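You operate a simulated robot arm through the tools that you are given. There is no shell and no other tool. Be economical: measure what you need, move in short steps, check, and stop when the job is done.

Carry out the task below with a simulated robot arm. There is one attempt and no reset: what you move stays moved.

TASK
Put the purple pipe and the blue stopper in the purple tray.
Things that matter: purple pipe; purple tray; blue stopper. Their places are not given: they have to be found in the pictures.

It is judged by the outcome, as a careful person would: the job done as asked, and still so three seconds after it is handed in. It fails if anything else is knocked over, pushed out of place, dropped, spilled or broken.

THE ROBOT
A 7-joint arm with a two-finger parallel gripper, fixed in place. Base frame: the origin is at the foot of the arm, x ahead of it, y to its left, z up; the work surface is at about z = 0. Lengths are in mm, angles in rad, forces in N, time in s.
With the tool pointing down near the work surface it reaches from about 240 to 620 mm from the base axis. Its first joint turns from -1.152 to 1.152 rad. Payload 2.6 kg.
Tool frame: the origin (TCP) lies between the finger pads and is the grasp point; the fingertips stand 30 mm ahead of it; z points along the fingers, y is the line along which they close. The gripper opens to 94 mm. The fingers are 28 mm wide and 10 mm thick; the gripper's body (50 by 96 mm) begins 55 mm behind the TCP.
Orientation is that of the tool frame in the base frame, as [roll, pitch, yaw] about the fixed x, y, z axes, in that order (R = Rz(yaw) Ry(pitch) Rx(roll)). With the fingers straight down and closing along the base's y, the tool's x points along the base's -x, its y along +y and its z along -z.

THE INTERFACE
- The arm moves only by the tool move_arm. Its argument "series" is text: rows parted by semicolons, each of 7 numbers parted by spaces: the shift along the tool's x, y, z in units of 30 mm (1.0 is 30 mm), then the turn, a rotation vector about the tool's x, y, z in units of 6 degrees (1.0 is 6 degrees), then the opening, from 0 (shut) to 1 (fully open). In form: tx ty tz ax ay az hand; .... A call has 1 to 20 rows; each row shifts and turns the commanded pose from where the row before left it, along the tool's axes as they then stand. A call with a number of a shift or a turn outside -1 to 1 is refused whole. A row lasts 0.2 s, in which the tool goes at most 50 mm and 0.15 rad; a call with a longer step from one row to the next is refused whole, and so is a gripper value outside its range. A pose out of reach is approached as far as the arm can. The call stops where the force on the tool passes 40 N (or 10 N more than at its start, if that is more) or the arm is blocked; 0.2 s more then pass. The fingers move at their own pace (about 72 mm/s each) and stop on an object; they squeeze with about 39 N. The grip force told is the motor's: it shows also when the fingers shut on nothing. Time passes only in rows, and 0.2 s behind the last, so rows that do not move let the fingers close. It gives the time, the measured TCP pose, the force on the tool (base axes), the opening and the grip force at its end, in the units of the frame above (readings bear some noise).
- Cameras (640 x 400 px; columns grow to the right, rows downward): "scene" is fixed at [25.3, 424.2, 575.5]; the picture's right is [-0.86, -0.51, 0.00], its down [-0.23, 0.38, -0.89] and it looks along [0.46, -0.77, -0.45] (base axes); focal length 346 px, centre (320, 200). "wrist" rides on the gripper at [-37, 0, -58] in the tool frame; the picture's right is [0.00, -1.00, 0.00], its down [0.97, 0.00, -0.24] and it looks along [0.24, 0.00, 0.97] (tool axes); focal length 218 px, centre (320, 200).
- capture(camera): a new picture of that camera. No time passes.
- pixel_to_xyz(camera, pixels): there is no depth. For up to 12 entries [column, row, z] of the newest picture of that camera ("zoom" is the newest enlarged one), the place [x, y] in the base frame at which the ray of that pixel passes the height z, good to about 2 mm. No time passes.
- enlarge(camera, box): a new picture of the part [left, top, right, bottom] of that camera's present view, enlarged. No time passes.
- sign_off(): hands the job in; it is judged then, once.

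Work in short steps. Measure before you move; look again where a grasp or a placing could have gone wrong, and mend it. You have 60 turns and 20 pictures in all, the two below and enlarged ones among them. Open the gripper and draw the arm clear of the work before you hand the job in, unless the task says otherwise; then end with one line.

The tools are called after "Emit:" by a JSON object that holds its "method" and its "body". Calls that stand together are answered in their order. move_arm: Moves the arm, as the interface text tells. Its arguments: {"type":"object","properties":{"series":{"type":"string"}},"required":["series"]} The other tools are called the same way: capture (camera) takes a picture; pixel_to_xyz (camera, pixels) gives the place at which the rays of pixels pass given heights; enlarge (camera, box) takes an enlarged picture of a part of a camera's view; sign_off () hands the job in.

At the start:

```text
time: 0.0
eef_pos: [247.9, -306.5, 337.2]
tool_rot: [3.141, -0.001, -3.141]
force: [0.3, 0.8, -0.3]
finger_gap: 94.0
gripper_force: 0.0
```

scene: 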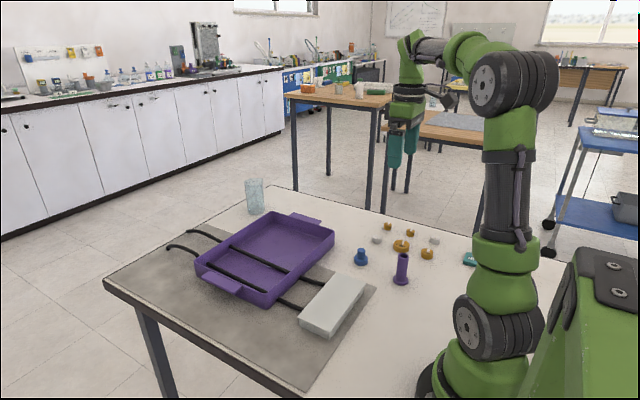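
wrist: 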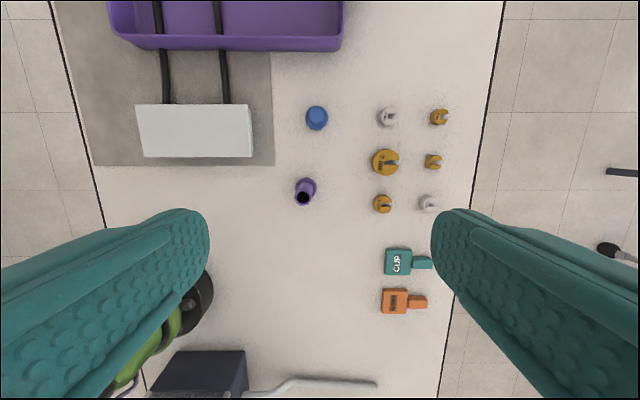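

The pipe is at scene (401,268), the stopper at (361,257), and the tray has black cables near it. I'll enlarge both areas to measure them.

Emit:
{"method": "enlarge", "body": {"camera": "scene", "box": [150, 170, 390, 320]}}

Emit:
{"method": "enlarge", "body": {"camera": "scene", "box": [330, 210, 458, 290]}}

Emit:
{"method": "pixel_to_xyz", "body": {"camera": "wrist", "pixels": [[316, 118, 0], [316, 114, 25], [303, 198, 50], [303, 198, 60], [307, 186, 0], [110, 5, 40], [342, 45, 40], [157, 33, 30], [157, 33, 5], [218, 33, 30], [320, 20, 5], [320, 45, 40]]}}

Emit:
{"method": "pixel_to_xyz", "body": {"camera": "scene", "pixels": [[361, 263, 0], [361, 250, 25], [401, 282, 0], [402, 255, 50], [402, 255, 60], [335, 233, 40], [275, 212, 40], [196, 262, 40], [266, 300, 0], [266, 295, 40]]}}

```text
2.67 times, centred on (270, 245) of scene
```

zoom: 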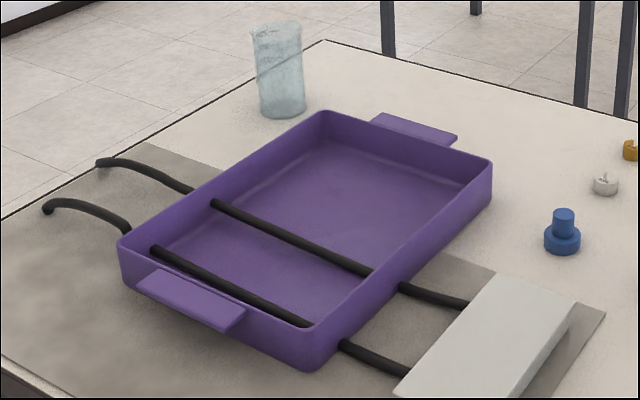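

```text
5.00 times, centred on (394, 250) of scene
```

zoom: 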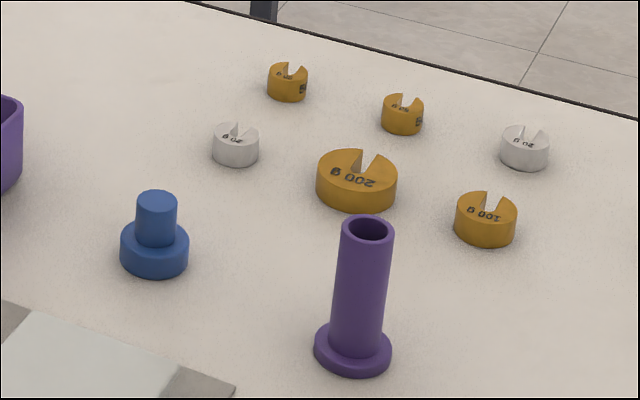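

```text
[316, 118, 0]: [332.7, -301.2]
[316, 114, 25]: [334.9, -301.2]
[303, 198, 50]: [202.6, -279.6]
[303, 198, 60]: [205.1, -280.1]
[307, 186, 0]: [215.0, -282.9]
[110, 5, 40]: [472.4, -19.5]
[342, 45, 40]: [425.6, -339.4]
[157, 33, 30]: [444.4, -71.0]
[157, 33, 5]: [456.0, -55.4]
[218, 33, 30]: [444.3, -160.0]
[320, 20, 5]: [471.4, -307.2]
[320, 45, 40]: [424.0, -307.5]
```

```text
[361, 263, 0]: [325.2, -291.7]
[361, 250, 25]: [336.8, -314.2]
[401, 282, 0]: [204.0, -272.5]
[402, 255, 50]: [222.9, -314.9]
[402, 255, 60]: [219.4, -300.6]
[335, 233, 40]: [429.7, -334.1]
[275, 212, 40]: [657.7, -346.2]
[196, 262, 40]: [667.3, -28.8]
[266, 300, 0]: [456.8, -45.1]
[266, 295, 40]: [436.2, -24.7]
```

I'll get accurate axes and heights for the stopper and pipe from the enlarged picture.

Emit:
{"method": "pixel_to_xyz", "body": {"camera": "zoom", "pixels": [[353, 350, 8], [315, 350, 8], [391, 350, 8], [367, 229, 70], [367, 229, 80], [342, 229, 75], [392, 229, 75], [155, 243, 14], [121, 243, 14], [189, 243, 14], [157, 200, 35], [177, 200, 35]]}}

Emit:
{"method": "enlarge", "body": {"camera": "wrist", "box": [264, 90, 456, 210]}}

```text
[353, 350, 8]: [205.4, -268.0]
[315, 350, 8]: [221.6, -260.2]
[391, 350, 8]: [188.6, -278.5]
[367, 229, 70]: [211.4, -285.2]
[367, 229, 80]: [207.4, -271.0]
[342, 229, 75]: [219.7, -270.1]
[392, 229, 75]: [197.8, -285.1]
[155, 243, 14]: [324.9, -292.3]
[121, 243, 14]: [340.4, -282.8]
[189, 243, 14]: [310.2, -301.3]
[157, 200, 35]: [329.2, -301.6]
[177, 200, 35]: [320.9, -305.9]
```

```text
3.33 times, centred on (360, 150) of wrist
```

zoom: 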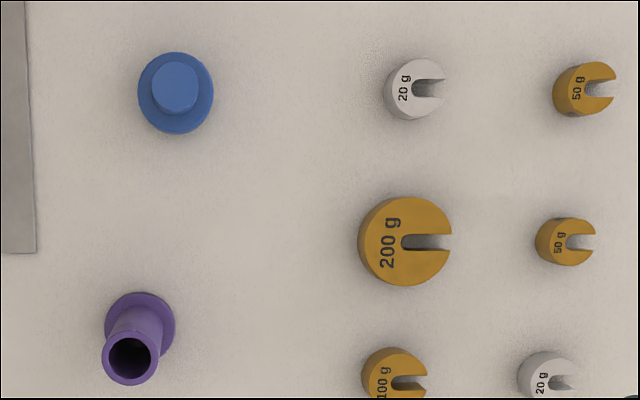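

Emit:
{"method": "pixel_to_xyz", "body": {"camera": "zoom", "pixels": [[140, 327, 8], [105, 327, 8], [175, 327, 8], [130, 358, 70], [130, 358, 80], [176, 92, 14], [138, 92, 14], [213, 92, 14], [175, 86, 35], [175, 86, 42], [151, 86, 38], [199, 86, 38]]}}

```text
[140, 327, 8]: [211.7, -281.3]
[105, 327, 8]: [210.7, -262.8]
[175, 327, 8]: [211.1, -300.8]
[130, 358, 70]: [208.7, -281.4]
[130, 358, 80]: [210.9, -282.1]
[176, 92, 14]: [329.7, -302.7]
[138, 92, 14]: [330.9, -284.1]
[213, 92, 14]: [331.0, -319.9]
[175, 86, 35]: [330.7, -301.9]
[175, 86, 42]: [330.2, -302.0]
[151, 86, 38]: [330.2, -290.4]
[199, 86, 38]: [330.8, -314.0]
```

The pipe axis is at about (210,-281.5), with height about 73. The stopper is at (330.5,-302), with height about 36. I'll move above the pipe and start down, then check.

Emit:
{"method": "move_arm", "body": {"series": "0.632 0.417 0 0 0 0 1; 0.632 0.417 0 0 0 0 1; 0 0 1 0 0 0 1; 0 0 1 0 0 0 1; 0 0 1 0 0 0 1; 0 0 1 0 0 0 1; 0 0 1 0 0 0 1; 0 0 1 0 0 0 1; 0 0 0.5 0 0 0 1; 0 0 0 0 0 0 1"}}

Emit:
{"method": "capture", "body": {"camera": "wrist"}}

```text
time: 2.2
eef_pos: [209.3, -281.7, 143.9]
tool_rot: [-3.141, -0.001, 3.142]
force: [-1.2, -0.3, 0.5]
finger_gap: 93.8
gripper_force: 0.1
```

```text
14 pictures are left
```

wrist: 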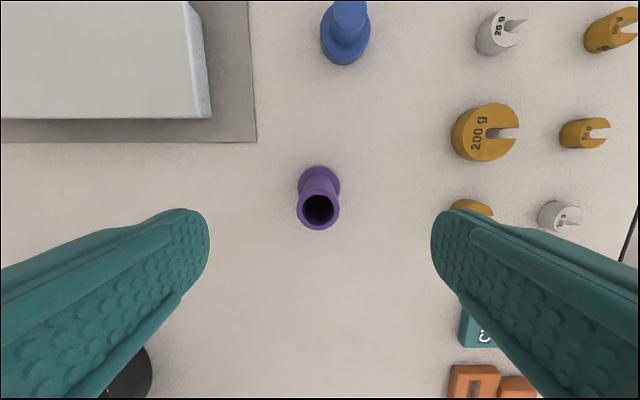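

The pipe is centred (column 318) and the fingers have clear space on both sides. I'll lower to z≈50 and close.

Emit:
{"method": "move_arm", "body": {"series": "0 0 1 0 0 0 1; 0 0 1 0 0 0 1; 0 0 0.8 0 0 0 1; 0 0 0.33 0 0 0 1; 0 0 0 0 0 0 0; 0 0 0 0 0 0 0; 0 0 0 0 0 0 0; 0 0 0 0 0 0 0"}}

```text
time: 4.0
eef_pos: [209.8, -281.0, 49.6]
tool_rot: [-3.14, 0.0, -3.141]
force: [0.6, 0.1, 0.0]
finger_gap: 24.1
gripper_force: 39.2
```

I have a grip at gap 24.1. I'll lift 120 mm and carry it above the free part of the tray at (470,-215).

Emit:
{"method": "move_arm", "body": {"series": "0 0 -0.5 0 0 0 0; 0 0 -0.9 0 0 0 0; 0 0 -0.9 0 0 0 0; 0 0 -0.9 0 0 0 0; 0 0 -0.8 0 0 0 0; -0.963 0.244 0 0 0 0 0; -0.963 0.244 0 0 0 0 0; -0.963 0.244 0 0 0 0 0; -0.963 0.244 0 0 0 0 0; -0.963 0.244 0 0 0 0 0; -0.963 0.244 0 0 0 0 0; -0.963 0.244 0 0 0 0 0; -0.963 0.244 0 0 0 0 0; -0.963 0.244 0 0 0 0 0; 0 0 0 0 0 0 0"}}

Emit:
{"method": "capture", "body": {"camera": "scene"}}

Emit:
{"method": "capture", "body": {"camera": "wrist"}}

```text
time: 7.2
eef_pos: [470.3, -213.8, 168.9]
tool_rot: [-3.142, 0.0, 3.141]
force: [-0.4, -0.1, -0.5]
finger_gap: 24.2
gripper_force: 39.4
```

```text
13 pictures are left
```

scene: 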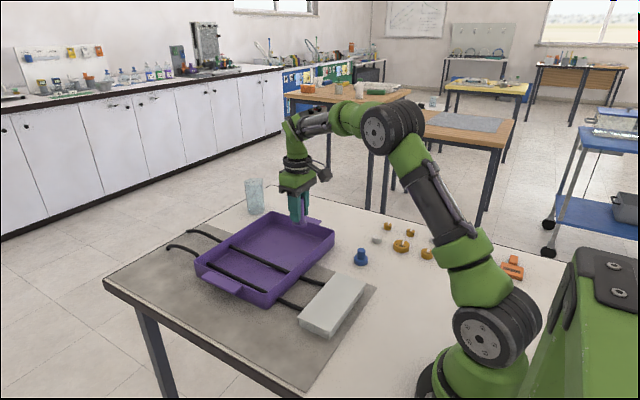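

```text
12 pictures are left
```

wrist: 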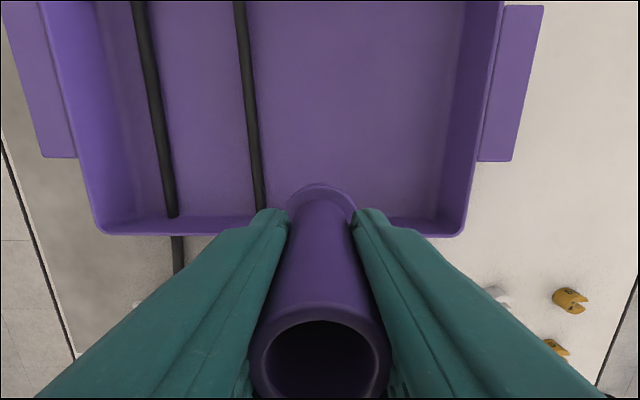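

The pipe hangs near the tray's near wall (rows 218–236). I'll measure the wall, cable and floor edges before lowering.

Emit:
{"method": "pixel_to_xyz", "body": {"camera": "wrist", "pixels": [[420, 236, 40], [420, 218, 5], [440, 208, 5], [462, 236, 40], [452, 100, 5], [480, 100, 40], [258, 190, 10], [240, 20, 10], [320, 185, 119], [100, 232, 40]]}}

Emit:
{"method": "pixel_to_xyz", "body": {"camera": "scene", "pixels": [[335, 233, 40], [334, 246, 0], [333, 247, 0], [266, 290, 40], [267, 305, 0], [282, 210, 40]]}}

```text
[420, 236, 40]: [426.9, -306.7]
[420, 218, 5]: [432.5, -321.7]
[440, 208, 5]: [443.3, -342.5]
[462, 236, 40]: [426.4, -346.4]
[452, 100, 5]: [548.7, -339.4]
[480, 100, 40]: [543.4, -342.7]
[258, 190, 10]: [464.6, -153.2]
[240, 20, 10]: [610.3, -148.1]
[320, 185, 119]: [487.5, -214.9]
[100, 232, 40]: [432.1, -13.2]
```

```text
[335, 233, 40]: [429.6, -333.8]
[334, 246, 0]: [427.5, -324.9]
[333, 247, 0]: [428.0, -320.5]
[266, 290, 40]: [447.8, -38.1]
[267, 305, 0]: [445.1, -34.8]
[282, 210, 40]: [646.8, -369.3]
```

The cable is at y≈-150, and the near wall is at x≈427–435. I'll shift to (480,-225) and lower to TCP z≈62.

Emit:
{"method": "move_arm", "body": {"series": "-0.333 -0.37 0 0 0 0 0; 0 0 0.9 0 0 0 0; 0 0 0.9 0 0 0 0; 0 0 0.9 0 0 0 0; 0 0 0.6 0 0 0 0; 0 0 0.25 0 0 0 0; 0 0 0 0 0 0 0"}}

```text
time: 8.8
eef_pos: [480.1, -227.2, 63.0]
tool_rot: [-3.142, 0.001, 3.141]
force: [-0.5, -0.6, -1.6]
finger_gap: 24.2
gripper_force: 38.9
```

No contact yet, so I'll go down in small steps.

Emit:
{"method": "move_arm", "body": {"series": "0 0 0.1 0 0 0 0; 0 0 0.1 0 0 0 0; 0 0 0 0 0 0 0"}}

```text
time: 9.6
eef_pos: [479.5, -225.6, 56.2]
tool_rot: [-3.141, 0.0, 3.142]
force: [0.1, 0.8, -0.9]
finger_gap: 24.0
gripper_force: 38.8
```

Emit:
{"method": "move_arm", "body": {"series": "0 0 0.06 0 0 0 0; 0 0 0 0 0 0 0"}}

```text
time: 10.2
eef_pos: [479.8, -225.3, 54.3]
tool_rot: [3.141, -0.001, 3.141]
force: [-0.2, -0.3, -0.4]
finger_gap: 24.3
gripper_force: 38.7
```

Emit:
{"method": "move_arm", "body": {"series": "0 0 0.05 0 0 0 0; 0 0 0 0 0 0 0"}}

```text
time: 10.8
eef_pos: [481.1, -225.8, 53.8]
tool_rot: [-3.141, 0.002, 3.141]
force: [-3.0, 1.3, 10.8]
finger_gap: 23.9
gripper_force: 39.3
```

The 10.8 N reading means the pipe is on the tray floor. I'll open partway and rise straight up.

Emit:
{"method": "move_arm", "body": {"series": "0 0 0 0 0 0 0.3; 0 0 0 0 0 0 0.5; 0 0 0 0 0 0 0.55; 0 0 0 0 0 0 0.55; 0 0 -0.5 0 0 0 0.55; 0 0 -0.9 0 0 0 0.55; 0 0 -0.9 0 0 0 0.55; 0 0 -0.9 0 0 0 0.55; 0 0 -0.8 0 0 0 0.55; 0 0 0 0 0 0 0.55"}}

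Emit:
{"method": "capture", "body": {"camera": "wrist"}}

```text
time: 13.0
eef_pos: [478.6, -226.2, 174.1]
tool_rot: [3.14, -0.001, 3.141]
force: [-0.1, 0.3, -0.6]
finger_gap: 51.7
gripper_force: 0.1
```

```text
11 pictures are left
```

wrist: 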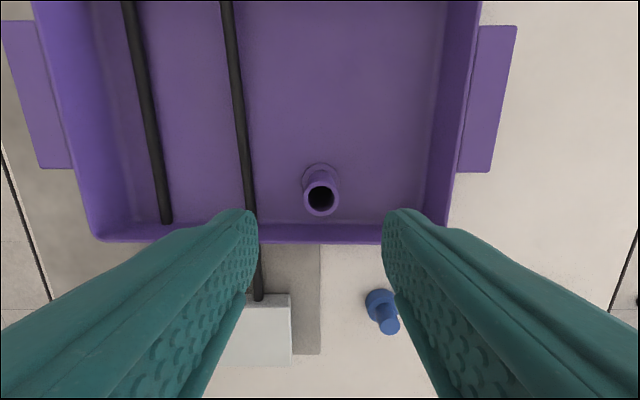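

The pipe stands upright in the tray. Next I'll move above the stopper at (330.5,-302).

Emit:
{"method": "move_arm", "body": {"series": "0.823 -0.421 0 0 0 0 0.8; 0.823 -0.421 0 0 0 0 0.8; 0.823 -0.421 0 0 0 0 0.8; 0.823 -0.421 0 0 0 0 0.8; 0.823 -0.421 0 0 0 0 0.8; 0.823 -0.421 0 0 0 0 0.8; 0 0 0.9 0 0 0 0.8; 0 0 0.9 0 0 0 0.8; 0 0 0 0 0 0 0.8"}}

Emit:
{"method": "capture", "body": {"camera": "wrist"}}

Emit:
{"method": "pixel_to_xyz", "body": {"camera": "wrist", "pixels": [[320, 190, 36]]}}

```text
time: 15.0
eef_pos: [330.8, -301.3, 121.6]
tool_rot: [3.141, 0.002, -3.142]
force: [-0.2, 0.3, 0.1]
finger_gap: 75.3
gripper_force: 0.1
```

```text
10 pictures are left
```

wrist: 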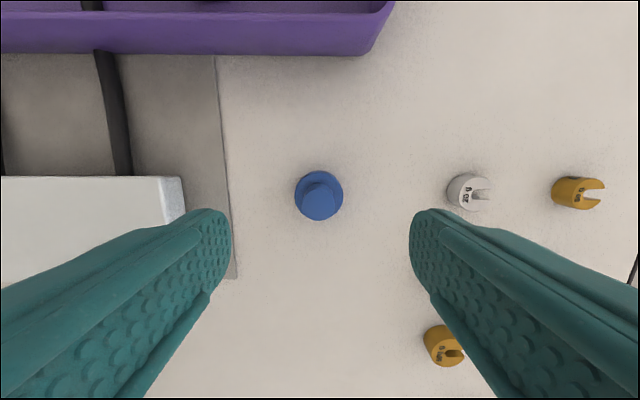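

```text
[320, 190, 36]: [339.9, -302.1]
```

The stopper is centred. I'll check that the white box edge and the nearest weight leave room for the fingers.

Emit:
{"method": "pixel_to_xyz", "body": {"camera": "wrist", "pixels": [[185, 205, 0], [185, 205, 30], [447, 193, 5], [320, 200, 36], [319, 192, 14]]}}

```text
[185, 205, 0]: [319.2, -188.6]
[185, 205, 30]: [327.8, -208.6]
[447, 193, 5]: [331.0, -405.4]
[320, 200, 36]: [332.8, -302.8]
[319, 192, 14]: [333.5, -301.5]
```

There is about 45 mm of clearance on either side. I'll lower to z≈34 and close on the flange.

Emit:
{"method": "move_arm", "body": {"series": "-0.05 0 1 0 0 0 0.8; 0 0 1 0 0 0 0.8; 0 0 0.65 0 0 0 0.8; 0 0 0.25 0 0 0 0.8; 0 0 0 0 0 0 0; 0 0 0 0 0 0 0; 0 0 0 0 0 0 0; 0 0 0 0 0 0 0"}}

```text
time: 16.8
eef_pos: [331.9, -299.0, 33.2]
tool_rot: [-3.141, 0.0, 3.141]
force: [-0.6, 0.2, -0.4]
finger_gap: 34.9
gripper_force: 39.0
```

I have a grip on the flange at gap 34.9. I'll lift and carry it above (540,-265) in the tray.

Emit:
{"method": "move_arm", "body": {"series": "0 0 -0.5 0 0 0 0; 0 0 -1 0 0 0 0; 0 0 -1 0 0 0 0; 0 0 -1 0 0 0 0; 0 0 -1 0 0 0 0; -0.99 0.16 0 0 0 0 0; -0.99 0.16 0 0 0 0 0; -0.99 0.16 0 0 0 0 0; -0.99 0.16 0 0 0 0 0; -0.99 0.16 0 0 0 0 0; -0.99 0.16 0 0 0 0 0; -0.99 0.16 0 0 0 0 0; 0 0 0 0 0 0 0"}}

Emit:
{"method": "capture", "body": {"camera": "wrist"}}

Emit:
{"method": "capture", "body": {"camera": "scene"}}

```text
time: 19.6
eef_pos: [540.2, -267.3, 166.7]
tool_rot: [-3.141, -0.002, 3.14]
force: [-1.2, -0.2, 0.2]
finger_gap: 35.0
gripper_force: 38.9
```

```text
9 pictures are left
```

wrist: 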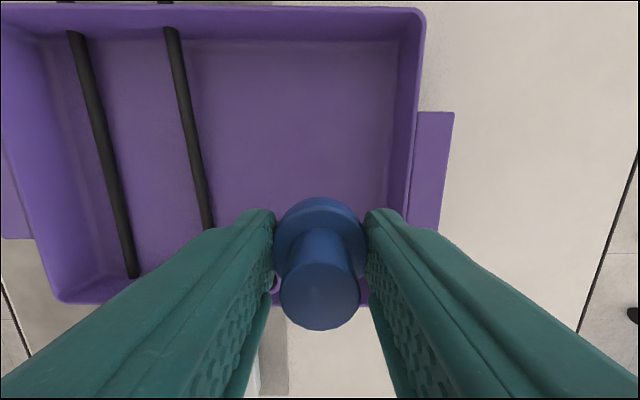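

```text
8 pictures are left
```

scene: 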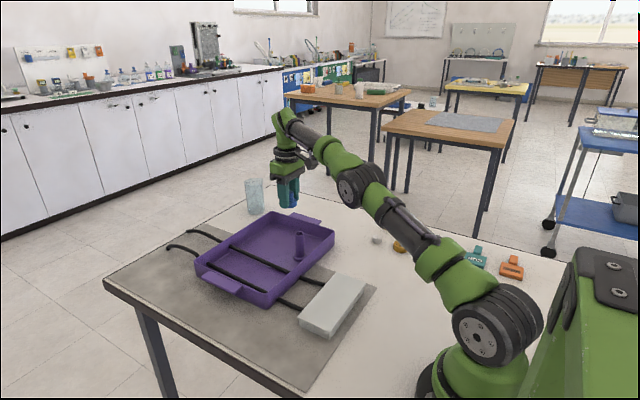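

The pipe is still upright and the stopper is held over free floor. I'll lower to z≈46.

Emit:
{"method": "move_arm", "body": {"series": "0 0 0.9 0 0 0 0; 0 0 0.9 0 0 0 0; 0 0 0.9 0 0 0 0; 0 0 0.9 0 0 0 0; 0 0 0.4 0 0 0 0; 0 0 0 0 0 0 0"}}

```text
time: 21.0
eef_pos: [540.9, -268.9, 45.2]
tool_rot: [3.141, 0.0, -3.14]
force: [0.4, 0.2, 0.1]
finger_gap: 34.8
gripper_force: 38.8
```

Emit:
{"method": "move_arm", "body": {"series": "0 0 0.1 0 0 0 0; 0 0 0.07 0 0 0 0; 0 0 0 0 0 0 0"}}

```text
time: 21.8
eef_pos: [540.2, -268.1, 41.4]
tool_rot: [-3.14, 0.0, 3.141]
force: [-0.6, 0.1, -0.2]
finger_gap: 35.0
gripper_force: 38.8
```

Emit:
{"method": "move_arm", "body": {"series": "0 0 0.07 0 0 0 0; 0 0 0.04 0 0 0 0; 0 0 0 0 0 0 0"}}

```text
time: 22.6
eef_pos: [541.4, -268.4, 38.8]
tool_rot: [3.14, 0.001, -3.14]
force: [1.3, -0.6, -1.4]
finger_gap: 35.1
gripper_force: 39.4
```

Emit:
{"method": "move_arm", "body": {"series": "0 0 0.05 0 0 0 0; 0 0 0 0 0 0 0"}}

```text
time: 23.2
eef_pos: [542.3, -268.6, 37.0]
tool_rot: [3.14, 0.001, 3.141]
force: [0.5, 0.8, 2.1]
finger_gap: 35.2
gripper_force: 38.9
```

The force has started to rise, so it is on the floor or within a millimetre of it. One more millimetre down, then I'll open partway and rise.

Emit:
{"method": "move_arm", "body": {"series": "0 0 0.03 0 0 0 0; 0 0 0 0 0 0 0; 0 0 0 0 0 0 0.45; 0 0 0 0 0 0 0.6; 0 0 0 0 0 0 0.6; 0 0 0 0 0 0 0.6; 0 0 -0.5 0 0 0 0.6; 0 0 -0.9 0 0 0 0.6; 0 0 -1 0 0 0 0.6; 0 0 -1 0 0 0 0.6; 0 0 -1 0 0 0 0.6; 0 0 -1 0 0 0 0.6; 0 0 0 0 0 0 0.6"}}

Emit:
{"method": "capture", "body": {"camera": "wrist"}}

```text
time: 26.0
eef_pos: [541.3, -259.0, 185.4]
tool_rot: [3.141, 0.0, 3.141]
force: [-0.1, 0.6, 1.0]
finger_gap: 56.3
gripper_force: 0.0
out of reach, approached as far as the arm can: row 12
```

```text
7 pictures are left
```

wrist: 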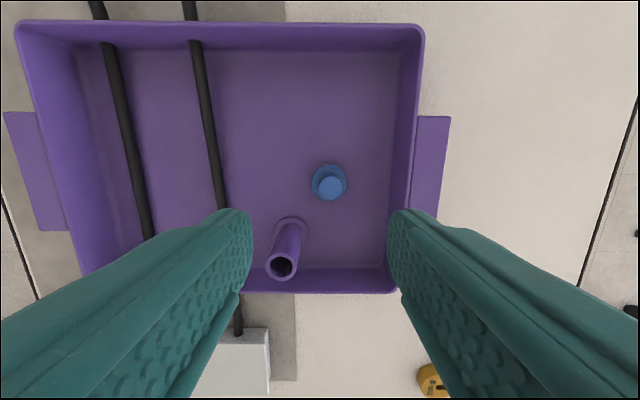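

Both pieces stand in the tray. I'll draw the arm back over the clear table and up, then check the scene.

Emit:
{"method": "move_arm", "body": {"series": "0.9 -0.1 0 0 0 0 0.6; 0.9 -0.1 0 0 0 0 0.6; 0.9 -0.1 0 0 0 0 0.6; 0.9 -0.1 0 0 0 0 0.6; 0.9 -0.1 -0.5 0 0 0 1; 0.9 -0.1 -0.9 0 0 0 1; 0.9 -0.1 -0.9 0 0 0 1; 0.9 -0.1 -0.9 0 0 0 1; 0.9 -0.1 -0.9 0 0 0 1; 0 0 0 0 0 0 1; 0 0 0 0 0 0 1"}}

Emit:
{"method": "capture", "body": {"camera": "scene"}}

Emit:
{"method": "capture", "body": {"camera": "wrist"}}

```text
time: 28.4
eef_pos: [296.6, -284.1, 311.4]
tool_rot: [-3.141, 0.0, -3.14]
force: [-0.6, -0.3, -0.4]
finger_gap: 94.1
gripper_force: 0.1
```

```text
6 pictures are left
```

scene: 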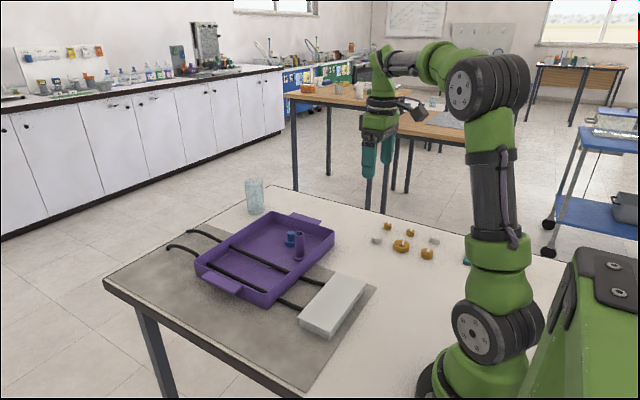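

```text
5 pictures are left
```

wrist: 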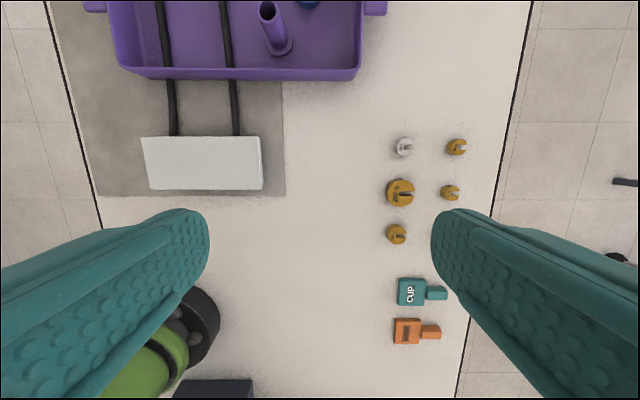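

Both pieces stand in the tray, everything else is where it was, and the arm is clear, so I'm handing in.

Emit:
{"method": "sign_off", "body": {}}

```text
The job is handed in.
```

The purple pipe and the blue stopper are both standing upright in the purple tray, nothing else was disturbed, and the job is handed in.
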